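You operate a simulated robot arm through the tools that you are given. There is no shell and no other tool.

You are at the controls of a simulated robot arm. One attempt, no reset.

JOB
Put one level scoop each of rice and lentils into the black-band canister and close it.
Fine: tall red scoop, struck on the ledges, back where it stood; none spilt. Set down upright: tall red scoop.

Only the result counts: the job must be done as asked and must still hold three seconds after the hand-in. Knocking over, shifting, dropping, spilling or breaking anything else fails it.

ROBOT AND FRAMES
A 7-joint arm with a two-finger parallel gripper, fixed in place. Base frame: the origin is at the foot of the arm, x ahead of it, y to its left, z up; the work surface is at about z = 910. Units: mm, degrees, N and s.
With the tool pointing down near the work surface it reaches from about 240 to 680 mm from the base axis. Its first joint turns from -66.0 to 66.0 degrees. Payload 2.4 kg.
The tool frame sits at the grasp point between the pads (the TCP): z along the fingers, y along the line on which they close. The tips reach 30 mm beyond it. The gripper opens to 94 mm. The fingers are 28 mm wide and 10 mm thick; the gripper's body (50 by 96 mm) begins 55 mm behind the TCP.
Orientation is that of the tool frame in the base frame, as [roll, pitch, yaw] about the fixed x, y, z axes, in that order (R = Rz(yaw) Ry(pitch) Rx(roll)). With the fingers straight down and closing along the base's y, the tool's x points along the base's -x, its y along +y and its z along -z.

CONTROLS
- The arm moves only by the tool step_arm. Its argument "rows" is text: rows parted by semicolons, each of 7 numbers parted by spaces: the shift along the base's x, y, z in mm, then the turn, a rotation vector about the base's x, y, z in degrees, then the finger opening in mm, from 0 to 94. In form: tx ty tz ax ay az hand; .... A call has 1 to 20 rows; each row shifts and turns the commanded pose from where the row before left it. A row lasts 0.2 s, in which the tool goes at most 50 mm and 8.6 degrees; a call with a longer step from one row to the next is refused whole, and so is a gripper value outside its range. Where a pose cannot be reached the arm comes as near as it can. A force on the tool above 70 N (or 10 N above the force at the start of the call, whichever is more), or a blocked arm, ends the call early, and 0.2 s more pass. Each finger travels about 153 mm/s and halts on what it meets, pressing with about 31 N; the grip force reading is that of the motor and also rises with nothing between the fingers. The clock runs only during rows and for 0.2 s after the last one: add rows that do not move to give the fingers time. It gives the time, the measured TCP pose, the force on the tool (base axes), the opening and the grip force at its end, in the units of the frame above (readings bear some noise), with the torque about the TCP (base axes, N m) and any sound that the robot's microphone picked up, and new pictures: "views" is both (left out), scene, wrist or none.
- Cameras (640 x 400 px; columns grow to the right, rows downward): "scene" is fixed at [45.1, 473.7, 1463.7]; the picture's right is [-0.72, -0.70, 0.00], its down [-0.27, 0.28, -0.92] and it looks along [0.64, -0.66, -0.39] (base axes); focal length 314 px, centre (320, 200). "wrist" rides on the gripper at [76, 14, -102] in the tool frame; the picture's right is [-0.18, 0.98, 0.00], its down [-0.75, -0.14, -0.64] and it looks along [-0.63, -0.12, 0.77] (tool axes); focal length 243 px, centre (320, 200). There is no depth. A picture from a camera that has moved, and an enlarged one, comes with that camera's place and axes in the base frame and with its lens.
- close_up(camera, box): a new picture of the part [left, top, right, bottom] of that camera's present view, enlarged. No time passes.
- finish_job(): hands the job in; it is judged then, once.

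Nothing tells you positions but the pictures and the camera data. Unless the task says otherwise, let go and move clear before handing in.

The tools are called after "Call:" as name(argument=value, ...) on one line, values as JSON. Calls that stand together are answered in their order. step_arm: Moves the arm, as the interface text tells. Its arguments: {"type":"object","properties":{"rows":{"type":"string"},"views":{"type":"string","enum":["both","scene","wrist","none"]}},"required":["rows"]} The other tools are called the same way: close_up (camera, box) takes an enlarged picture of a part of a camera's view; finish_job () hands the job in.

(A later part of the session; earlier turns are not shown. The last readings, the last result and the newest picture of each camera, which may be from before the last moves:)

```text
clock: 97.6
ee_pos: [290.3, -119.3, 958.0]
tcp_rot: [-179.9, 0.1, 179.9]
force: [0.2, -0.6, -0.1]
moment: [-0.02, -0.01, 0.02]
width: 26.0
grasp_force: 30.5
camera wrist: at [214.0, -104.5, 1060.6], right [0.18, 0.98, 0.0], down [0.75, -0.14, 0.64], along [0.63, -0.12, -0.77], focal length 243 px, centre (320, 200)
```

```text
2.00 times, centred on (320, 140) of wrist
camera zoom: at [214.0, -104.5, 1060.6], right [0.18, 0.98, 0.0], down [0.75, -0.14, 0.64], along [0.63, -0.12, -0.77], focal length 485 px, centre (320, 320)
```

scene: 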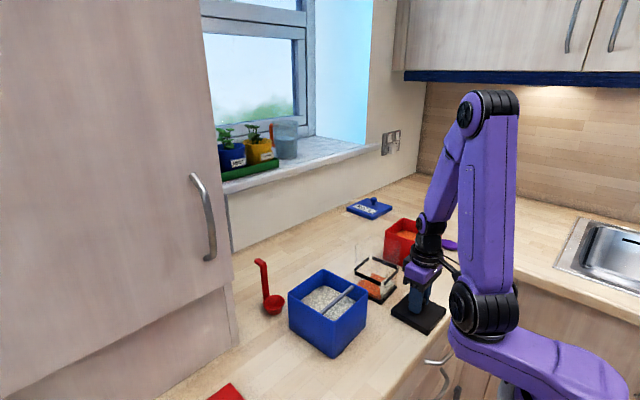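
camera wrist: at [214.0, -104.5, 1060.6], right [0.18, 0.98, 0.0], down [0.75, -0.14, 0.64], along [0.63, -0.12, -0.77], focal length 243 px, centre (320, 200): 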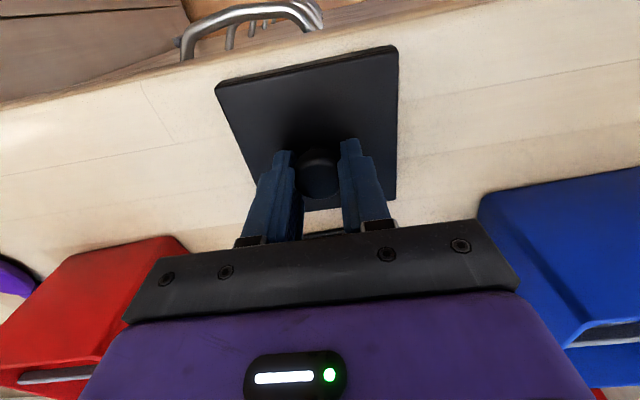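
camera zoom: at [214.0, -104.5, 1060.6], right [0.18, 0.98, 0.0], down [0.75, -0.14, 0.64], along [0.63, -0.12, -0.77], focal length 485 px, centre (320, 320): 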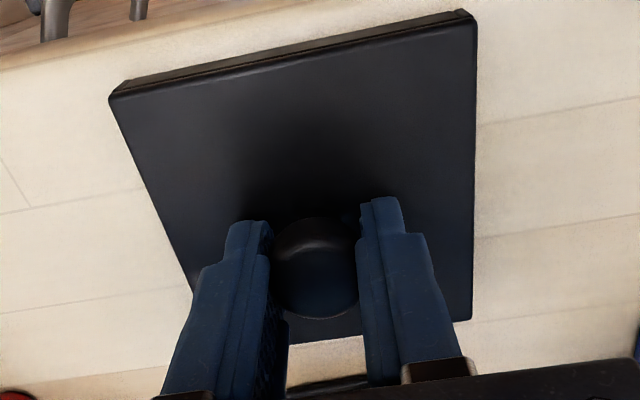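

The knob is gripped (26 mm, 31 N). I'll lift the lid gently and check that it hangs level.

Call:
step_arm(rows="0 0 4 0 0 0 10;0 0 10 0 0 0 10;0 0 20 0 0 0 10;0 0 30 0 0 0 10;0 0 35 0 0 0 10;0 0 35 0 0 0 10;0 0 25 0 0 0 10;0 0 11 0 0 0 10;0 0 0 0 0 0 10;0 0 0 0 0 0 10")

Call:
close_up(camera="scene", box=[345, 200, 465, 320])

Call:
close_up(camera="wrist", box=[200, 40, 440, 240])

```text
clock: 99.8
ee_pos: [289.9, -118.0, 1126.5]
tcp_rot: [-179.8, 0.1, 180.0]
force: [-0.2, -0.1, -1.0]
moment: [-0.02, -0.01, 0.01]
width: 25.7
grasp_force: 31.2
camera wrist: at [213.8, -103.1, 1229.1], right [0.18, 0.98, 0.0], down [0.75, -0.14, 0.64], along [0.63, -0.12, -0.77], focal length 243 px, centre (320, 200)
```

scene: 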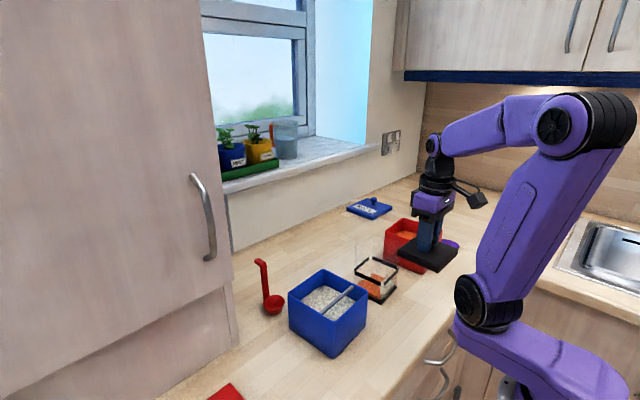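
wrist: 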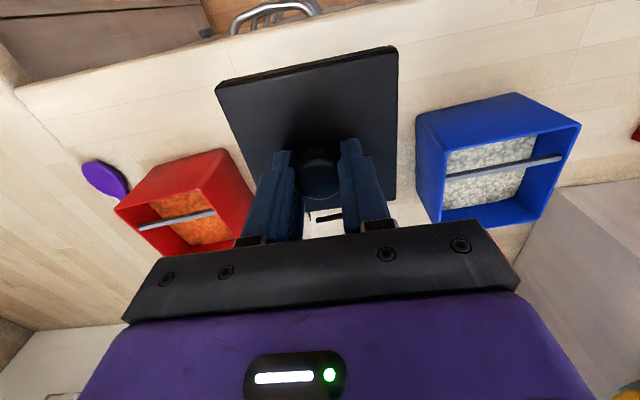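

```text
3.33 times, centred on (405, 260) of scene
camera zoom: at [45.1, 473.7, 1463.7], right [-0.72, -0.7, 0.0], down [-0.27, 0.28, -0.92], along [0.64, -0.66, -0.39], focal length 1048 px, centre (37, 0)
```

zoom: 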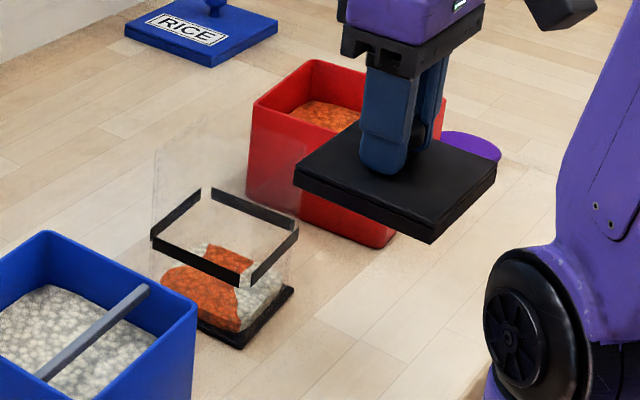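

```text
2.00 times, centred on (320, 140) of wrist
camera zoom: at [213.8, -103.1, 1229.1], right [0.18, 0.98, 0.0], down [0.75, -0.14, 0.64], along [0.63, -0.12, -0.77], focal length 485 px, centre (320, 320)
```

zoom: 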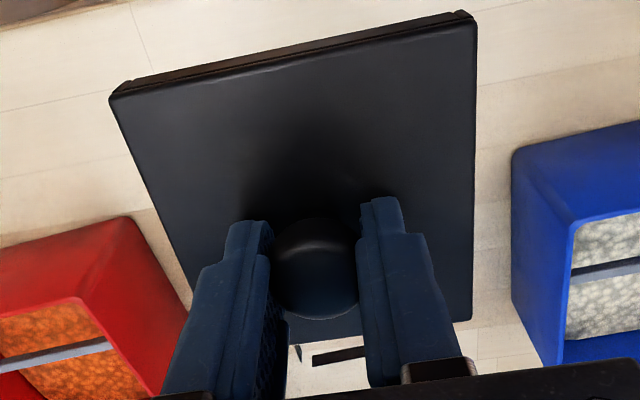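

The lid hangs level in the grip. I'll carry it over the canister with the 4.8° turn, staying about 25 mm above the rim.

Call:
step_arm(rows="12 -0.4 0 0 0 0.5 10;25 -0.8 0 0 0 1 10;32 -1 0 0 0 1.2 10;30 -0.9 0 0 0 1.1 10;20 -0.6 0 0 0 0.7 10;8.5 -0.2 0 0 0 0.3 10;0 0 0 0 0 0 10;0 0 0 0 0 0 10")

Call:
close_up(camera="scene", box=[335, 195, 425, 305])

Call:
close_up(camera="wrist", box=[200, 40, 440, 240])

```text
clock: 101.6
ee_pos: [420.0, -122.5, 1125.6]
tcp_rot: [-179.8, 0.0, -175.2]
force: [0.2, -0.4, -0.1]
moment: [0.0, 0.0, -0.01]
width: 26.1
grasp_force: 30.6
camera wrist: at [342.7, -113.5, 1227.4], right [0.1, 0.99, 0.0], down [0.76, -0.08, 0.64], along [0.64, -0.07, -0.77], focal length 243 px, centre (320, 200)
```

scene: 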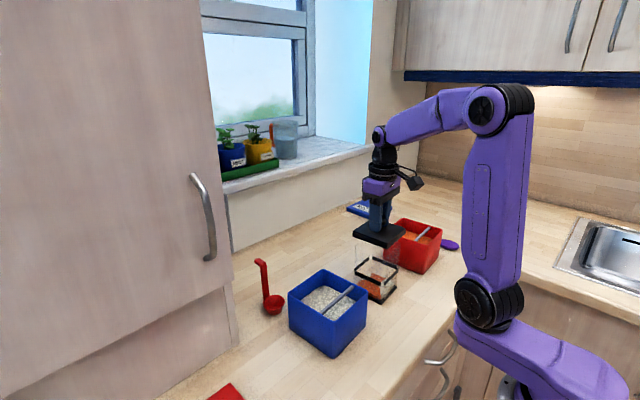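
wrist: 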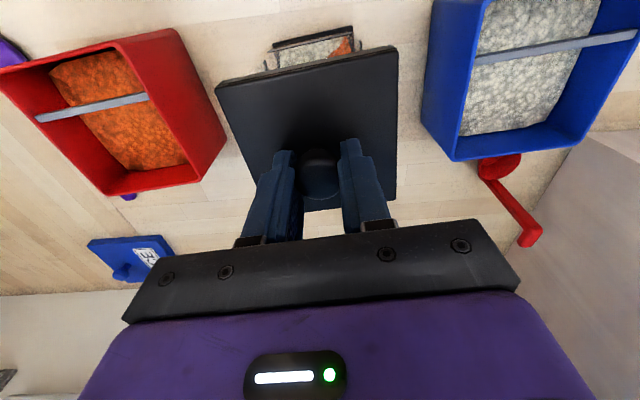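

```text
3.64 times, centred on (380, 250) of scene
camera zoom: at [45.1, 473.7, 1463.7], right [-0.72, -0.7, 0.0], down [-0.27, 0.28, -0.92], along [0.64, -0.66, -0.39], focal length 1144 px, centre (102, 18)
```

zoom: 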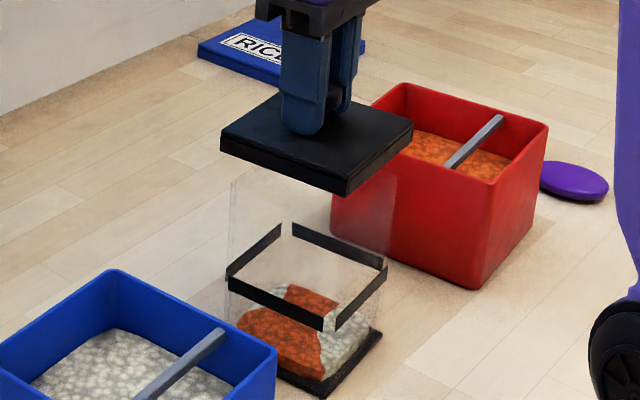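

```text
2.00 times, centred on (320, 140) of wrist
camera zoom: at [342.7, -113.5, 1227.4], right [0.1, 0.99, 0.0], down [0.76, -0.08, 0.64], along [0.64, -0.07, -0.77], focal length 485 px, centre (320, 320)
```

zoom: 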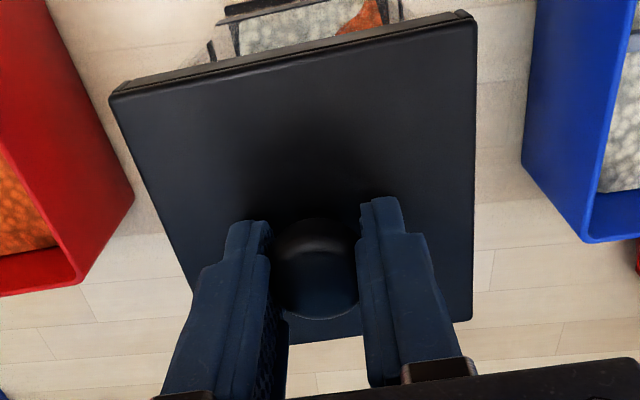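

Reading shows x about 2 mm beyond the target, so I'll take a steady reading before correcting.

Call:
step_arm(rows="0 0 0 0 0 0 10;0 0 0 0 0 0 10", views="wrist")

Call:
close_up(camera="scene", box=[345, 220, 410, 300])

Call:
close_up(camera="wrist", box=[230, 30, 420, 100])

```text
clock: 102.2
ee_pos: [420.5, -121.7, 1124.6]
tcp_rot: [-180.0, 0.1, -175.2]
force: [0.0, -0.2, -1.2]
moment: [0.02, 0.02, 0.02]
width: 25.9
grasp_force: 30.9
camera wrist: at [342.6, -113.4, 1227.4], right [0.1, 0.99, 0.0], down [0.76, -0.08, 0.64], along [0.64, -0.07, -0.77], focal length 243 px, centre (320, 200)
```

wrist: 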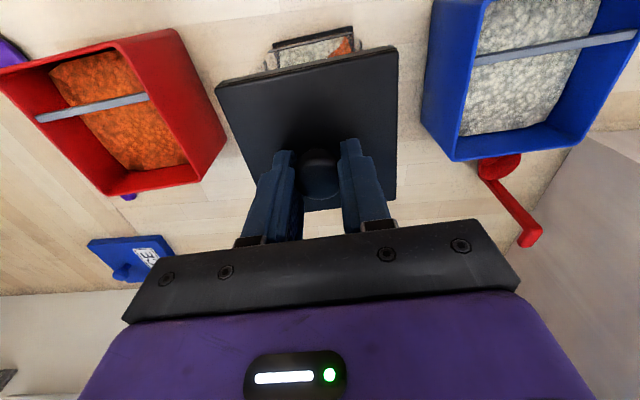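

```text
5.00 times, centred on (378, 260) of scene
camera zoom: at [45.1, 473.7, 1463.7], right [-0.72, -0.7, 0.0], down [-0.27, 0.28, -0.92], along [0.64, -0.66, -0.39], focal length 1572 px, centre (32, -100)
```

zoom: 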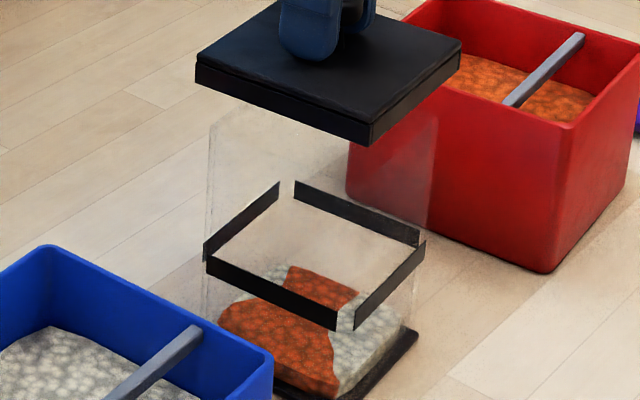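

```text
3.37 times, centred on (325, 65) of wrist
camera zoom: at [342.6, -113.4, 1227.4], right [0.1, 0.99, 0.0], down [0.76, -0.08, 0.64], along [0.64, -0.07, -0.77], focal length 817 px, centre (303, 655)
```

zoom: 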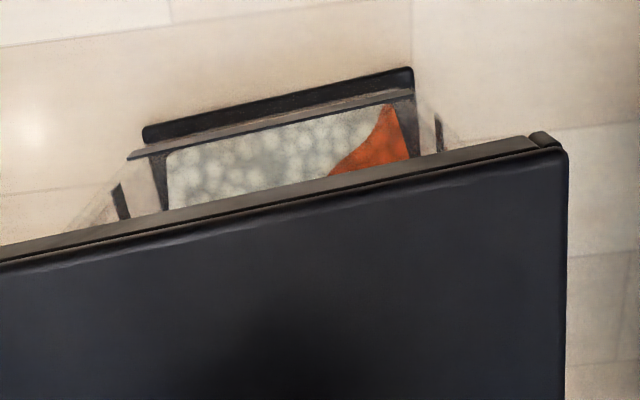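

Lid and canister edges agree to within about 1 mm in both cameras. I'll nudge by half a millimetre, lower to just above the rim and look again.

Call:
step_arm(rows="-0.5 -0.5 -8 0 0 0 10;0 0 -6 0 0 0 10;0 0 -4 0 0 0 10;0 0 0 0 0 0 10;0 0 0 0 0 0 10", views="wrist")

Call:
close_up(camera="scene", box=[350, 235, 405, 300])

Call:
close_up(camera="scene", box=[345, 235, 375, 265])

Call:
close_up(camera="scene", box=[375, 235, 410, 270])

Call:
close_up(camera="wrist", box=[230, 30, 420, 100])

```text
clock: 103.4
ee_pos: [419.2, -122.4, 1108.0]
tcp_rot: [-179.9, 0.3, -175.2]
force: [-0.1, -0.1, -1.1]
moment: [-0.02, -0.01, 0.03]
width: 26.0
grasp_force: 31.2
camera wrist: at [341.6, -114.0, 1209.8], right [0.1, 0.99, 0.0], down [0.76, -0.08, 0.64], along [0.64, -0.07, -0.77], focal length 243 px, centre (320, 200)
```

wrist: 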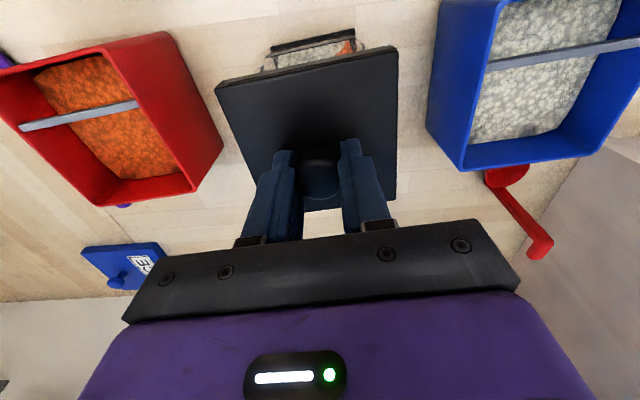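

```text
6.15 times, centred on (378, 268) of scene
camera zoom: at [45.1, 473.7, 1463.7], right [-0.72, -0.7, 0.0], down [-0.27, 0.28, -0.92], along [0.64, -0.66, -0.39], focal length 1935 px, centre (-34, -215)
```

zoom: 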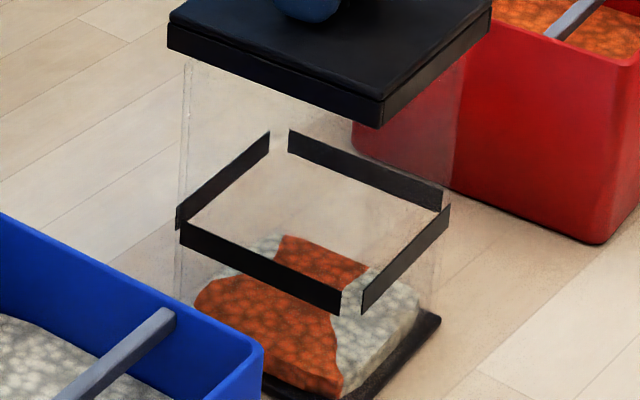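

```text
13.33 times, centred on (360, 250) of scene
camera zoom: at [45.1, 473.7, 1463.7], right [-0.72, -0.7, 0.0], down [-0.27, 0.28, -0.92], along [0.64, -0.66, -0.39], focal length 4193 px, centre (-213, -467)
```

zoom: 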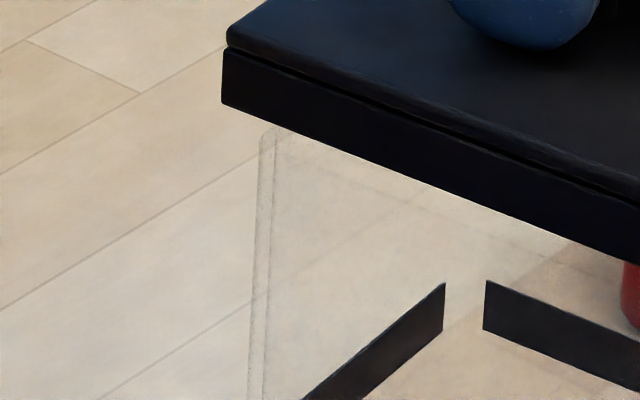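

```text
11.43 times, centred on (392, 252) of scene
camera zoom: at [45.1, 473.7, 1463.7], right [-0.72, -0.7, 0.0], down [-0.27, 0.28, -0.92], along [0.64, -0.66, -0.39], focal length 3594 px, centre (-509, -400)
```

zoom: 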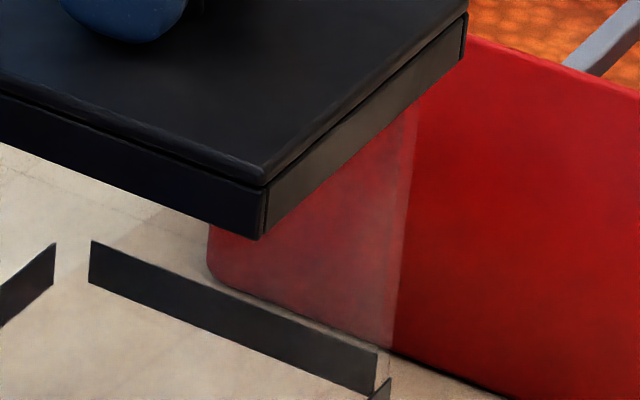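

```text
3.37 times, centred on (325, 65) of wrist
camera zoom: at [341.6, -114.0, 1209.8], right [0.1, 0.99, 0.0], down [0.76, -0.08, 0.64], along [0.64, -0.07, -0.77], focal length 817 px, centre (303, 655)
```

zoom: 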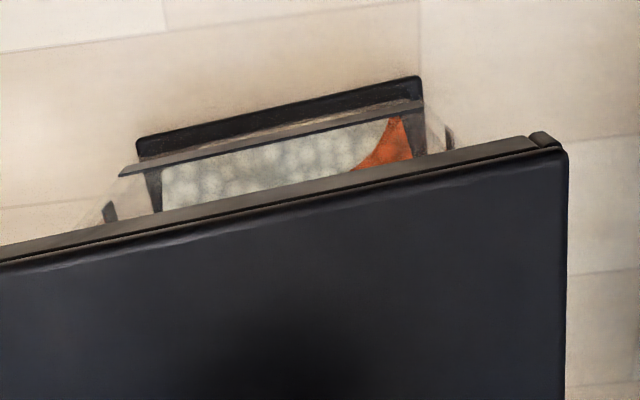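

Lid overhang is even on both sides to about 1 mm. Now lowering gently in small steps with force checks.

Call:
step_arm(rows="0.3 0 -1.5 0 0 0 10;0.3 0 -1.5 0 0 0 10;0 0 0 0 0 0 10", views="none")

Call:
step_arm(rows="0 0 -1 0 0 0 10;0 0 -1 0 0 0 10;0 0 0 0 0 0 10", views="none")

Call:
step_arm(rows="0 0 -1 0 0 0 10;0 0 -1 0 0 0 10;0 0 0 0 0 0 10", views="none")

```text
clock: 104.2
ee_pos: [420.1, -123.6, 1104.7]
tcp_rot: [-179.9, 0.1, -175.2]
force: [0.7, 0.2, -0.1]
moment: [0.03, -0.01, 0.02]
width: 26.2
grasp_force: 31.0
```

```text
clock: 105.0
ee_pos: [419.6, -123.7, 1103.9]
tcp_rot: [-179.9, 0.1, -175.2]
force: [0.7, -0.5, -1.0]
moment: [0.03, 0.04, -0.03]
width: 26.1
grasp_force: 30.9
```

```text
clock: 105.8
ee_pos: [418.4, -123.9, 1101.0]
tcp_rot: [-179.9, 0.1, -175.2]
force: [-0.7, 0.3, 0.5]
moment: [-0.02, -0.02, 0.01]
width: 26.0
grasp_force: 30.8
```

Call:
step_arm(rows="0 0 0 0 0 0 10", views="wrist")

Call:
close_up(camera="scene", box=[345, 235, 375, 265])

Call:
close_up(camera="scene", box=[375, 235, 410, 270])

Call:
close_up(camera="wrist", box=[200, 30, 440, 120])

```text
clock: 106.2
ee_pos: [417.5, -124.1, 1100.9]
tcp_rot: [-179.9, 0.0, -175.2]
force: [-1.0, 0.4, 0.4]
moment: [-0.01, 0.0, -0.01]
width: 26.1
grasp_force: 30.6
camera wrist: at [341.1, -115.4, 1203.5], right [0.1, 0.99, 0.0], down [0.76, -0.08, 0.64], along [0.64, -0.07, -0.77], focal length 243 px, centre (320, 200)
```

wrist: 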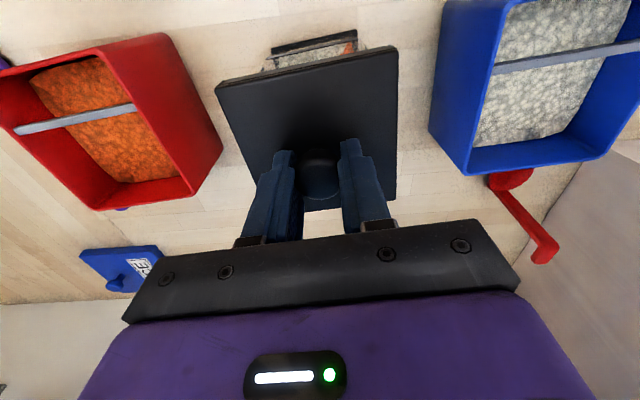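

```text
13.33 times, centred on (360, 250) of scene
camera zoom: at [45.1, 473.7, 1463.7], right [-0.72, -0.7, 0.0], down [-0.27, 0.28, -0.92], along [0.64, -0.66, -0.39], focal length 4193 px, centre (-213, -467)
```

zoom: 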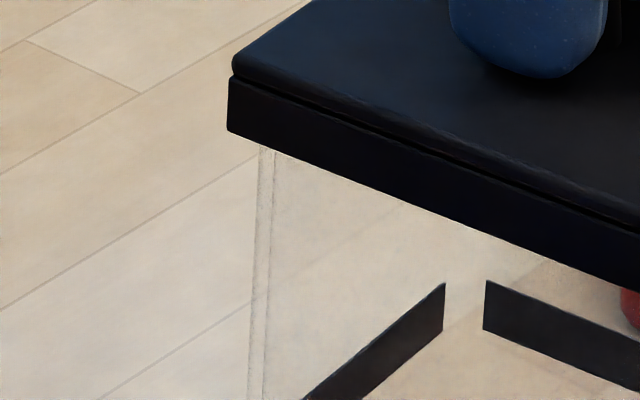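

```text
11.43 times, centred on (392, 252) of scene
camera zoom: at [45.1, 473.7, 1463.7], right [-0.72, -0.7, 0.0], down [-0.27, 0.28, -0.92], along [0.64, -0.66, -0.39], focal length 3594 px, centre (-509, -400)
```

zoom: 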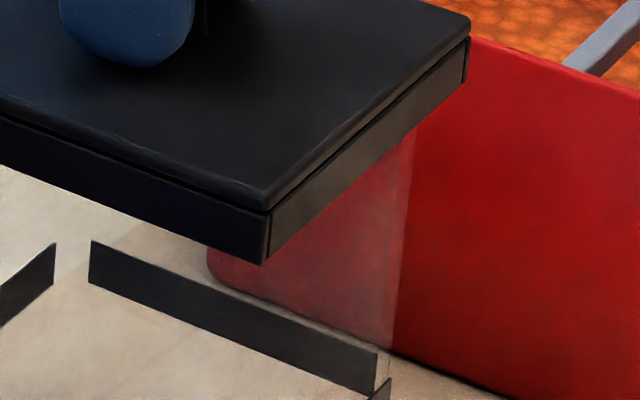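

```text
2.67 times, centred on (320, 75) of wrist
camera zoom: at [341.1, -115.4, 1203.5], right [0.1, 0.99, 0.0], down [0.76, -0.08, 0.64], along [0.64, -0.07, -0.77], focal length 647 px, centre (320, 533)
```

zoom: 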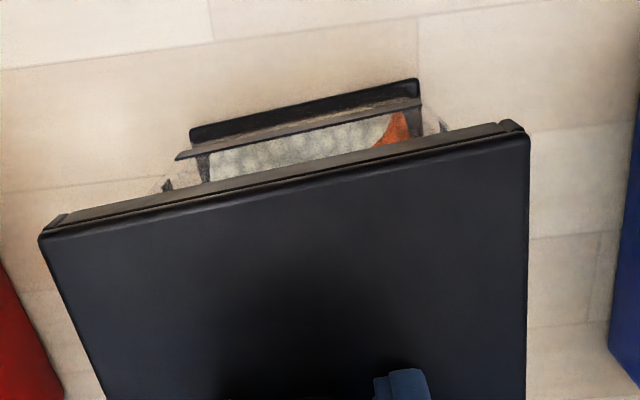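

The lid has drifted about 1.6 mm toward -y during lowering, in both the readings and the pictures. I'll raise slightly, correct it and re-check before going on.

Call:
step_arm(rows="0.2 0.8 1 0 0 0 10;0.1 0.8 0 0 0 0 10;0 0 0 0 0 0 10;0 0 0 0 0 0 10", views="wrist")

Call:
close_up(camera="scene", box=[345, 235, 375, 265])

Call:
close_up(camera="scene", box=[375, 235, 410, 270])

Call:
close_up(camera="wrist", box=[200, 30, 440, 120])

```text
clock: 107.2
ee_pos: [418.4, -124.1, 1101.8]
tcp_rot: [-179.9, 0.1, -175.3]
force: [0.3, -0.2, -0.1]
moment: [-0.01, 0.0, -0.01]
width: 25.7
grasp_force: 30.9
camera wrist: at [341.3, -114.5, 1204.3], right [0.1, 0.99, 0.0], down [0.76, -0.08, 0.64], along [0.64, -0.07, -0.77], focal length 243 px, centre (320, 200)
```

wrist: 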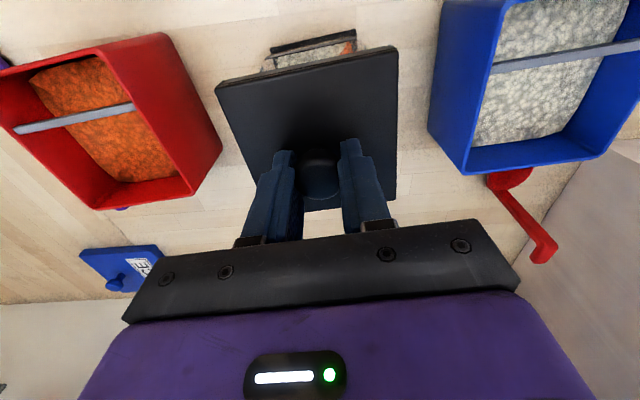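

```text
13.33 times, centred on (360, 250) of scene
camera zoom: at [45.1, 473.7, 1463.7], right [-0.72, -0.7, 0.0], down [-0.27, 0.28, -0.92], along [0.64, -0.66, -0.39], focal length 4193 px, centre (-213, -467)
```

zoom: 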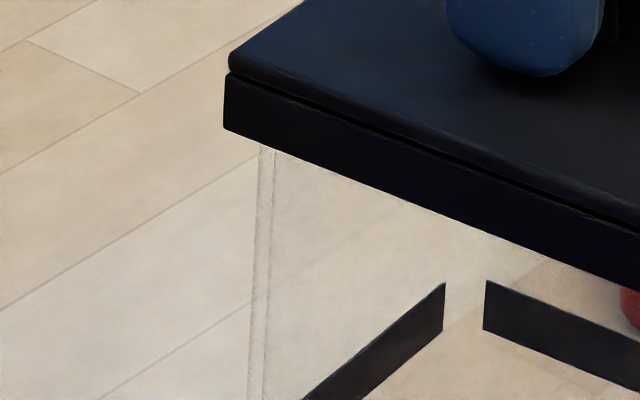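

```text
11.43 times, centred on (392, 252) of scene
camera zoom: at [45.1, 473.7, 1463.7], right [-0.72, -0.7, 0.0], down [-0.27, 0.28, -0.92], along [0.64, -0.66, -0.39], focal length 3594 px, centre (-509, -400)
```

zoom: 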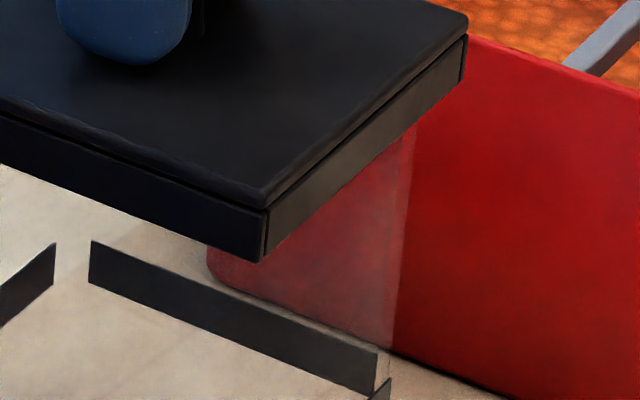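

```text
2.67 times, centred on (320, 75) of wrist
camera zoom: at [341.3, -114.5, 1204.3], right [0.1, 0.99, 0.0], down [0.76, -0.08, 0.64], along [0.64, -0.07, -0.77], focal length 647 px, centre (320, 533)
```

zoom: 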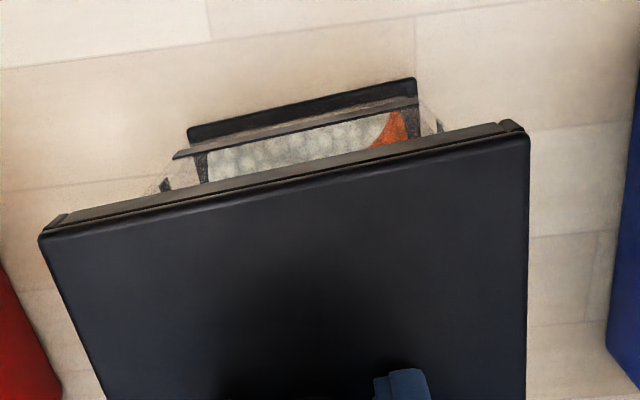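

Call:
step_arm(rows="0.4 0.9 0 0 0 0 10;0 0 0 0 0 0 10;0 0 -1 0 0 0 10;0 0 0 0 0 0 10", views="wrist")

Call:
close_up(camera="scene", box=[345, 235, 375, 265])

Call:
close_up(camera="scene", box=[375, 235, 410, 270])

Call:
close_up(camera="wrist", box=[200, 30, 440, 120])

```text
clock: 108.2
ee_pos: [418.9, -121.6, 1100.7]
tcp_rot: [-179.9, 0.0, -175.2]
force: [0.4, -0.4, 0.2]
moment: [0.01, -0.01, -0.01]
width: 25.9
grasp_force: 31.0
camera wrist: at [341.8, -113.1, 1203.0], right [0.1, 0.99, 0.0], down [0.76, -0.08, 0.64], along [0.64, -0.07, -0.77], focal length 243 px, centre (320, 200)
```

wrist: 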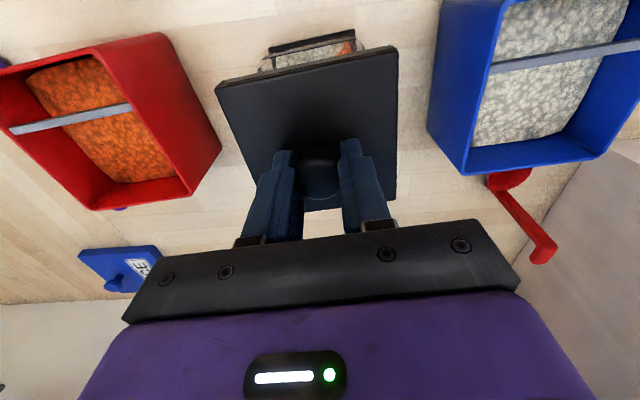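

```text
13.33 times, centred on (360, 250) of scene
camera zoom: at [45.1, 473.7, 1463.7], right [-0.72, -0.7, 0.0], down [-0.27, 0.28, -0.92], along [0.64, -0.66, -0.39], focal length 4193 px, centre (-213, -467)
```

zoom: 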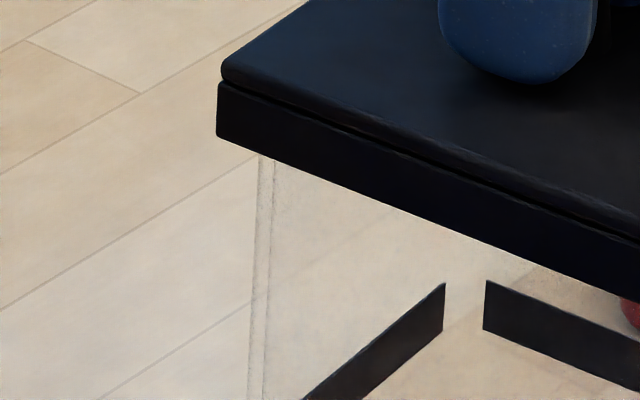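

```text
11.43 times, centred on (392, 252) of scene
camera zoom: at [45.1, 473.7, 1463.7], right [-0.72, -0.7, 0.0], down [-0.27, 0.28, -0.92], along [0.64, -0.66, -0.39], focal length 3594 px, centre (-509, -400)
```

zoom: 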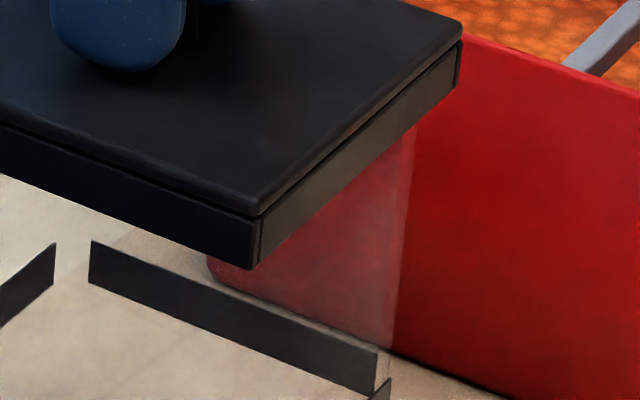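

```text
2.67 times, centred on (320, 75) of wrist
camera zoom: at [341.8, -113.1, 1203.0], right [0.1, 0.99, 0.0], down [0.76, -0.08, 0.64], along [0.64, -0.07, -0.77], focal length 647 px, centre (320, 533)
```

zoom: 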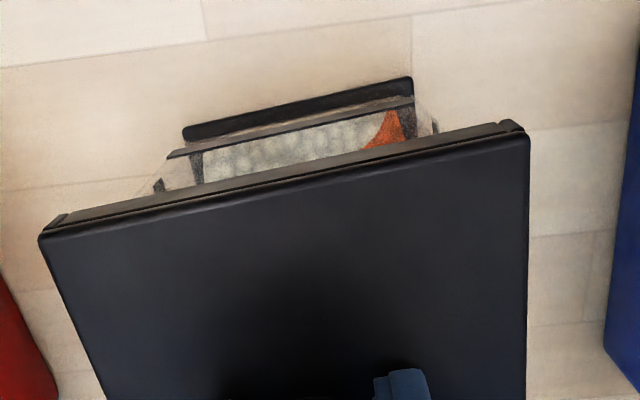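

Overhang is now even to about 0.5 mm on both sides. Continuing down in 1 mm steps with force checks.

Call:
step_arm(rows="-0.3 0 -1 0 0 0 10;0 0 0 0 0 0 10", views="none")

Call:
step_arm(rows="0 0 -1 0 0 0 10;0 0 0 0 0 0 10", views="none")

Call:
step_arm(rows="0 0 -1 0 0 0 10;0 0 0 0 0 0 10", views="none")

```text
clock: 108.8
ee_pos: [417.7, -120.2, 1100.8]
tcp_rot: [-179.9, 0.1, -175.3]
force: [0.3, 0.1, -0.3]
moment: [-0.02, 0.0, 0.01]
width: 25.9
grasp_force: 31.0
```

```text
clock: 109.4
ee_pos: [418.7, -123.9, 1099.3]
tcp_rot: [-179.9, 0.1, -175.1]
force: [-0.1, -0.7, 0.0]
moment: [-0.01, 0.02, -0.01]
width: 26.0
grasp_force: 30.9
```

```text
clock: 110.0
ee_pos: [417.7, -122.7, 1097.6]
tcp_rot: [-179.9, 0.2, -175.1]
force: [-0.8, 0.2, 7.0]
moment: [0.06, -0.3, -0.02]
width: 25.8
grasp_force: 31.4
```

Contact at about 7 N, with the moment pointing to the +x side. I'll look before pressing any further.

Call:
close_up(camera="scene", box=[345, 235, 375, 265])

Call:
close_up(camera="scene", box=[375, 235, 410, 270])

Call:
close_up(camera="scene", box=[345, 215, 410, 300])

Call:
close_up(camera="wrist", box=[200, 30, 440, 120])

```text
13.33 times, centred on (360, 250) of scene
camera zoom: at [45.0, 473.8, 1463.7], right [-0.72, -0.7, 0.0], down [-0.27, 0.28, -0.92], along [0.64, -0.66, -0.39], focal length 4193 px, centre (-213, -467)
```

zoom: 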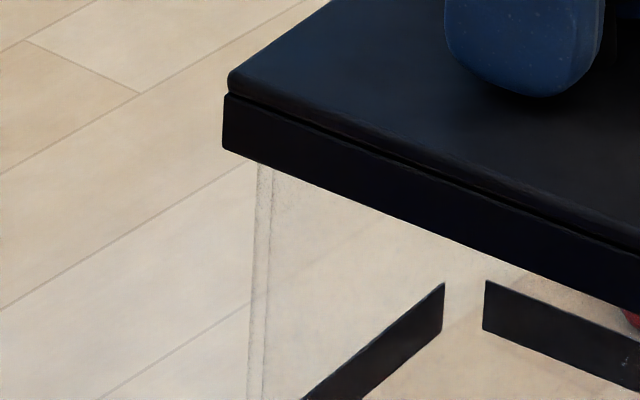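

```text
11.43 times, centred on (392, 252) of scene
camera zoom: at [45.0, 473.8, 1463.7], right [-0.72, -0.7, 0.0], down [-0.27, 0.28, -0.92], along [0.64, -0.66, -0.39], focal length 3594 px, centre (-509, -400)
```

zoom: 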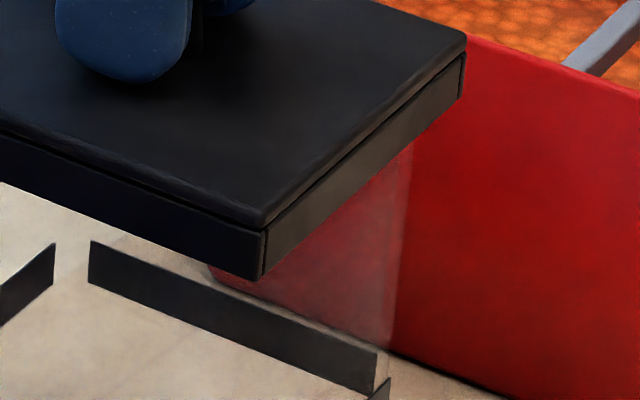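

```text
4.71 times, centred on (378, 258) of scene
camera zoom: at [45.0, 473.8, 1463.7], right [-0.72, -0.7, 0.0], down [-0.27, 0.28, -0.92], along [0.64, -0.66, -0.39], focal length 1480 px, centre (49, -71)
```

zoom: 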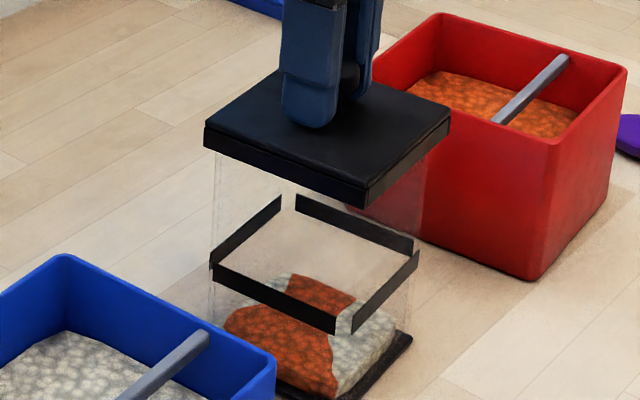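

```text
2.67 times, centred on (320, 75) of wrist
camera zoom: at [340.6, -113.9, 1200.2], right [0.1, 0.99, 0.0], down [0.76, -0.08, 0.64], along [0.64, -0.07, -0.76], focal length 647 px, centre (320, 533)
```

zoom: 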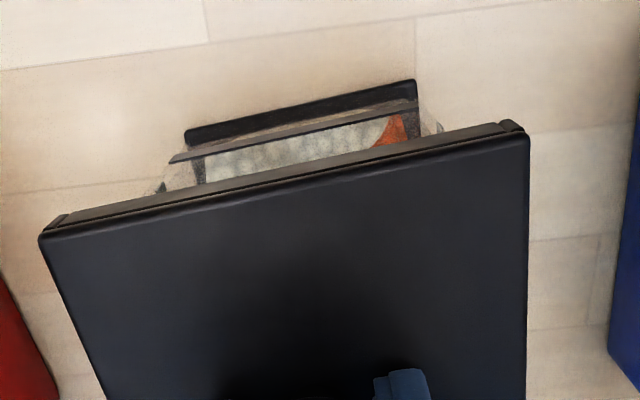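

The scene view puts the lid's bottom edge about 3 mm below the rim, so the skirt is over the rim and something touches on the +x side. I'll ease up, shift slightly to -x and +y, and try again.

Call:
step_arm(rows="0 0 1.5 0 0 0 10;-0.8 0.5 0 0 0 0 10;0 0 0 0 0 0 10;0 0 -0.8 0 0 0 10;0 0 0 0 0 0 10", views="none")

Call:
step_arm(rows="0 0 -0.7 0 0 0 10;0 0 0 0 0 0 10", views="none")

```text
clock: 111.2
ee_pos: [418.7, -120.9, 1099.7]
tcp_rot: [-180.0, 0.2, -175.2]
force: [-0.7, -0.3, 0.5]
moment: [0.01, 0.01, -0.02]
width: 26.2
grasp_force: 30.7
```

```text
clock: 111.8
ee_pos: [417.7, -120.6, 1098.4]
tcp_rot: [-179.9, 0.1, -175.1]
force: [-1.0, -0.2, 1.9]
moment: [0.01, 0.07, -0.02]
width: 25.9
grasp_force: 31.1
```

Call:
step_arm(rows="0 0 -0.5 0 0 0 10;0 0 0 0 0 0 10", views="none")

```text
clock: 112.4
ee_pos: [416.7, -121.6, 1098.7]
tcp_rot: [-179.9, 0.1, -175.2]
force: [-1.5, 1.5, 6.2]
moment: [0.0, 0.08, 0.0]
width: 26.1
grasp_force: 31.0
```

The force is now nearly centred on the lid, which suggests it is seating flat. A little more pressure to confirm it's fully down.

Call:
step_arm(rows="0 0 -0.6 0 0 0 10;0 0 0 0 0 0 10", views="none")

Call:
close_up(camera="scene", box=[345, 215, 410, 300])

Call:
close_up(camera="scene", box=[345, 235, 375, 265])

Call:
close_up(camera="scene", box=[375, 235, 410, 270])

```text
clock: 113.0
ee_pos: [417.2, -121.9, 1096.8]
tcp_rot: [-180.0, 0.1, -175.2]
force: [-1.8, 0.9, 15.1]
moment: [-0.02, 0.09, -0.03]
width: 26.1
grasp_force: 31.4
```

```text
4.71 times, centred on (378, 258) of scene
camera zoom: at [44.8, 473.8, 1463.7], right [-0.72, -0.7, 0.0], down [-0.27, 0.28, -0.92], along [0.64, -0.66, -0.39], focal length 1480 px, centre (49, -71)
```

zoom: 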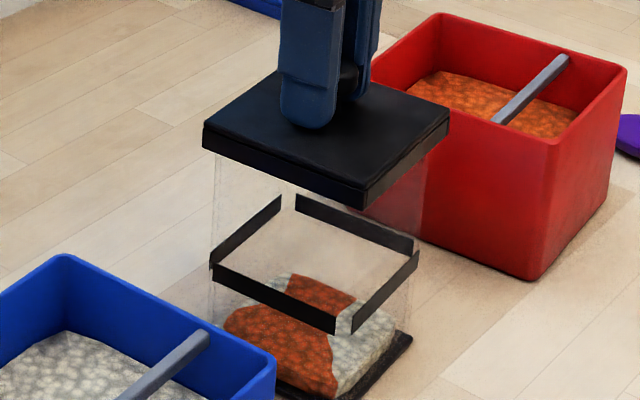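

```text
13.33 times, centred on (360, 250) of scene
camera zoom: at [44.8, 473.8, 1463.7], right [-0.72, -0.7, 0.0], down [-0.27, 0.28, -0.92], along [0.64, -0.66, -0.39], focal length 4193 px, centre (-213, -467)
```

zoom: 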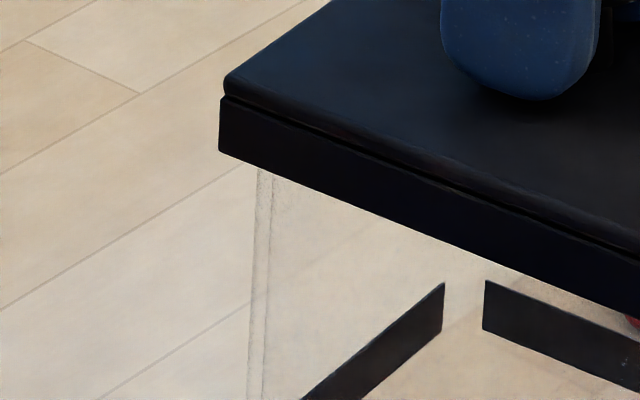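

```text
11.43 times, centred on (392, 252) of scene
camera zoom: at [44.8, 473.8, 1463.7], right [-0.72, -0.7, 0.0], down [-0.27, 0.28, -0.92], along [0.64, -0.66, -0.39], focal length 3594 px, centre (-509, -400)
```

zoom: 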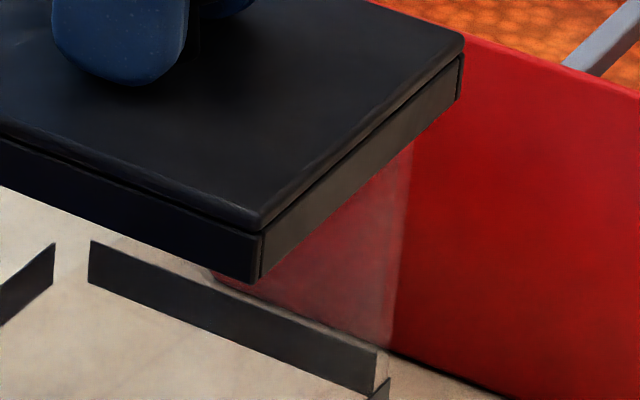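

The lid is pressed at about 15 N with the load centred, and its lower edge looks to be about 2–3 mm below the rim. To tell whether it is really seated or just perched, I'll lighten the load and wiggle slightly in x, watching for a drop or a side force.

Call:
step_arm(rows="0 0 0.5 0 0 0 10;0 0 0 0 0 0 10", views="none")

Call:
step_arm(rows="0.7 0 0 0 0 0 10;0 0 0 0 0 0 10", views="none")

Call:
step_arm(rows="0.7 0 0 0 0 0 10;0 0 0 0 0 0 10", views="none")

```text
clock: 113.6
ee_pos: [418.6, -122.4, 1097.0]
tcp_rot: [-179.9, 0.1, -175.2]
force: [-3.9, -0.2, 17.5]
moment: [-0.04, 0.19, -0.02]
width: 25.9
grasp_force: 30.2
```

```text
clock: 114.2
ee_pos: [418.7, -121.6, 1098.6]
tcp_rot: [-179.9, 0.1, -175.2]
force: [-6.7, 0.2, 20.2]
moment: [-0.03, 0.24, 0.01]
width: 26.3
grasp_force: 31.4
```

```text
clock: 114.8
ee_pos: [420.1, -120.7, 1097.6]
tcp_rot: [180.0, 0.0, -175.3]
force: [0.2, 0.3, 2.0]
moment: [-0.11, -0.12, 0.03]
width: 26.4
grasp_force: 30.4
```

The side force built up and then let go, and the vertical force fell to 2 N, so something shifted into place. I'll check with the cameras.

Call:
close_up(camera="scene", box=[345, 215, 410, 300])

Call:
close_up(camera="scene", box=[345, 235, 375, 265])

Call:
close_up(camera="scene", box=[375, 235, 410, 270])

Call:
close_up(camera="wrist", box=[200, 30, 440, 120])

```text
4.71 times, centred on (378, 258) of scene
camera zoom: at [45.1, 473.8, 1463.7], right [-0.72, -0.7, 0.0], down [-0.27, 0.28, -0.92], along [0.64, -0.66, -0.39], focal length 1480 px, centre (49, -71)
```

zoom: 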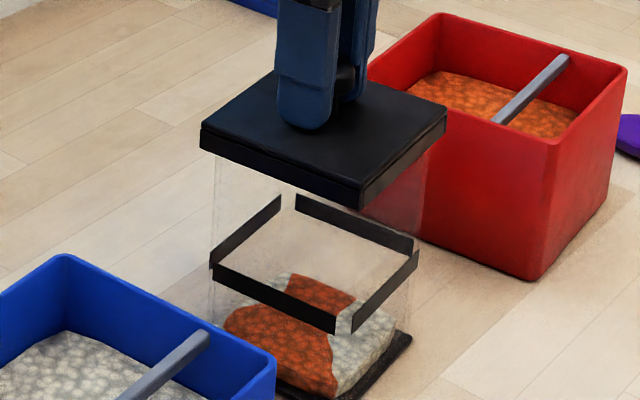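

```text
13.33 times, centred on (360, 250) of scene
camera zoom: at [45.1, 473.8, 1463.7], right [-0.72, -0.7, 0.0], down [-0.27, 0.28, -0.92], along [0.64, -0.66, -0.39], focal length 4193 px, centre (-213, -467)
```

zoom: 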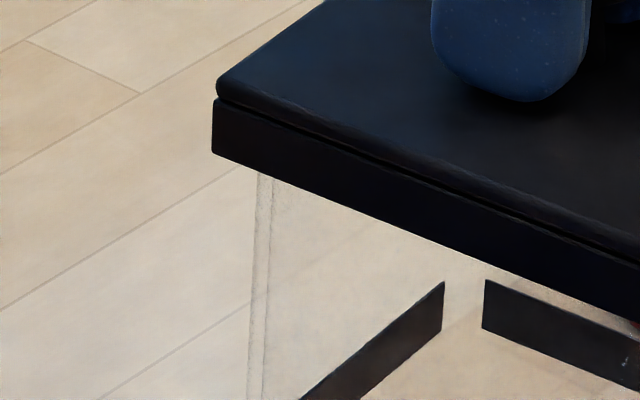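

```text
11.43 times, centred on (392, 252) of scene
camera zoom: at [45.1, 473.8, 1463.7], right [-0.72, -0.7, 0.0], down [-0.27, 0.28, -0.92], along [0.64, -0.66, -0.39], focal length 3594 px, centre (-509, -400)
```

zoom: 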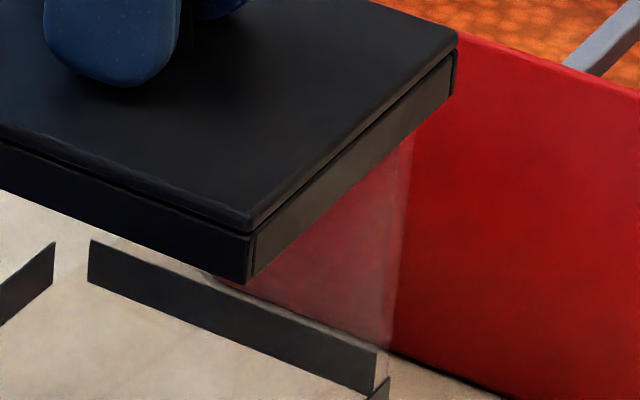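

```text
2.67 times, centred on (320, 75) of wrist
camera zoom: at [342.8, -112.7, 1199.1], right [0.1, 0.99, 0.0], down [0.76, -0.08, 0.64], along [0.64, -0.07, -0.77], focal length 647 px, centre (320, 533)
```

zoom: 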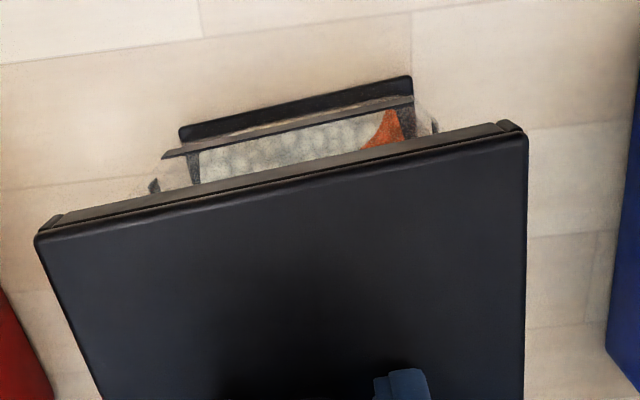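

The canister hasn't moved and the lid is now centred (overhang 8.7 against 8.4 mm). I'll lower again in small steps.

Call:
step_arm(rows="0 0 -0.7 0 0 0 10;0 0 0 0 0 0 10", views="none")

Call:
step_arm(rows="0 0 -0.7 0 0 0 10;0 0 0 0 0 0 10", views="none")

```text
clock: 115.4
ee_pos: [419.2, -121.3, 1096.6]
tcp_rot: [180.0, -0.1, -175.2]
force: [0.4, 0.4, -0.9]
moment: [0.01, -0.01, 0.04]
width: 26.0
grasp_force: 31.0
```

```text
clock: 116.0
ee_pos: [420.5, -121.4, 1095.8]
tcp_rot: [-180.0, 0.2, -175.2]
force: [0.2, -0.2, -0.1]
moment: [0.0, 0.0, 0.02]
width: 26.0
grasp_force: 31.1
```

No resistance now, so the lid is sliding on properly. Continuing down.

Call:
step_arm(rows="0 0 -1 0 0 0 10;0 0 0 0 0 0 10", views="none")

Call:
step_arm(rows="0 0 -1 0 0 0 10;0 0 0 0 0 0 10", views="none")

Call:
step_arm(rows="0 0 -1 0 0 0 10;0 0 0 0 0 0 10", views="none")

```text
clock: 116.6
ee_pos: [419.9, -122.4, 1095.2]
tcp_rot: [-179.9, 0.1, -175.2]
force: [-1.1, 0.7, 0.8]
moment: [-0.03, 0.03, 0.02]
width: 26.2
grasp_force: 31.0
```

```text
clock: 117.2
ee_pos: [420.4, -120.2, 1094.1]
tcp_rot: [-179.9, 0.2, -175.2]
force: [0.4, -0.6, -0.1]
moment: [-0.04, 0.0, 0.0]
width: 26.0
grasp_force: 31.0
```

```text
clock: 117.8
ee_pos: [418.4, -121.8, 1093.8]
tcp_rot: [-180.0, 0.0, -175.2]
force: [0.9, 0.0, -0.1]
moment: [0.03, 0.0, 0.04]
width: 25.9
grasp_force: 31.0
```

Call:
step_arm(rows="0 0 -1 0 0 0 10;0 0 0 0 0 0 10", views="none")

Call:
step_arm(rows="0 0 -1 0 0 0 10;0 0 0 0 0 0 10", views="none")

Call:
close_up(camera="scene", box=[345, 215, 410, 300])

```text
clock: 118.4
ee_pos: [418.6, -121.8, 1091.8]
tcp_rot: [-179.8, 0.1, -175.2]
force: [1.7, -1.1, 0.4]
moment: [-0.04, -0.04, -0.01]
width: 26.1
grasp_force: 30.7
```

```text
clock: 119.0
ee_pos: [419.6, -120.6, 1090.7]
tcp_rot: [-179.9, 0.1, -175.1]
force: [1.2, -1.9, 0.4]
moment: [-0.02, -0.07, -0.01]
width: 26.1
grasp_force: 30.6
```

```text
4.71 times, centred on (378, 258) of scene
camera zoom: at [45.1, 473.7, 1463.7], right [-0.72, -0.7, 0.0], down [-0.27, 0.28, -0.92], along [0.64, -0.66, -0.39], focal length 1480 px, centre (49, -71)
```

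zoom: 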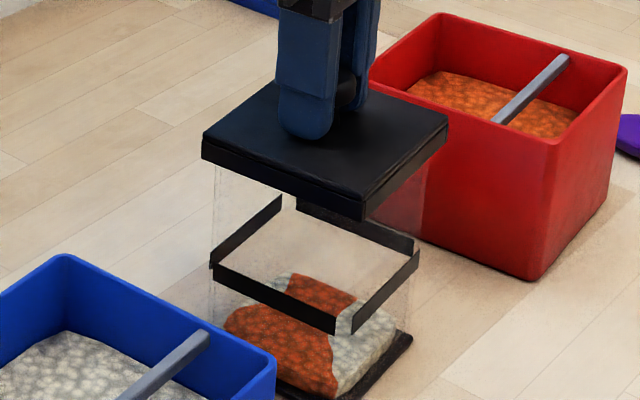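

The lid is now well over the rim. A few more small steps until it seats.

Call:
step_arm(rows="0 0 -0.8 0 0 0 10;0 0 0 0 0 0 10", views="none")

Call:
step_arm(rows="0 0 -0.8 0 0 0 10;0 0 0 0 0 0 10", views="none")

```text
clock: 119.6
ee_pos: [418.6, -120.8, 1090.4]
tcp_rot: [-180.0, 0.2, -175.2]
force: [0.6, 0.7, -0.8]
moment: [0.02, -0.02, -0.01]
width: 26.0
grasp_force: 31.2
```

```text
clock: 120.2
ee_pos: [421.0, -121.1, 1090.3]
tcp_rot: [179.9, 0.1, -175.2]
force: [-0.5, 0.4, 0.1]
moment: [0.0, 0.05, 0.0]
width: 25.9
grasp_force: 30.9
```

Call:
step_arm(rows="0 0 -0.8 0 0 0 10;0 0 0 0 0 0 10", views="none")

Call:
step_arm(rows="0 0 -0.8 0 0 0 10;0 0 0 0 0 0 10", views="none")

```text
clock: 120.8
ee_pos: [419.9, -120.4, 1089.0]
tcp_rot: [-180.0, 0.1, -175.2]
force: [0.2, -0.4, 0.3]
moment: [0.0, 0.01, -0.02]
width: 25.8
grasp_force: 31.1
```

```text
clock: 121.4
ee_pos: [420.3, -121.7, 1086.9]
tcp_rot: [-179.9, 0.0, -175.2]
force: [0.7, -0.6, 0.2]
moment: [-0.06, -0.02, 0.01]
width: 26.1
grasp_force: 30.8
```

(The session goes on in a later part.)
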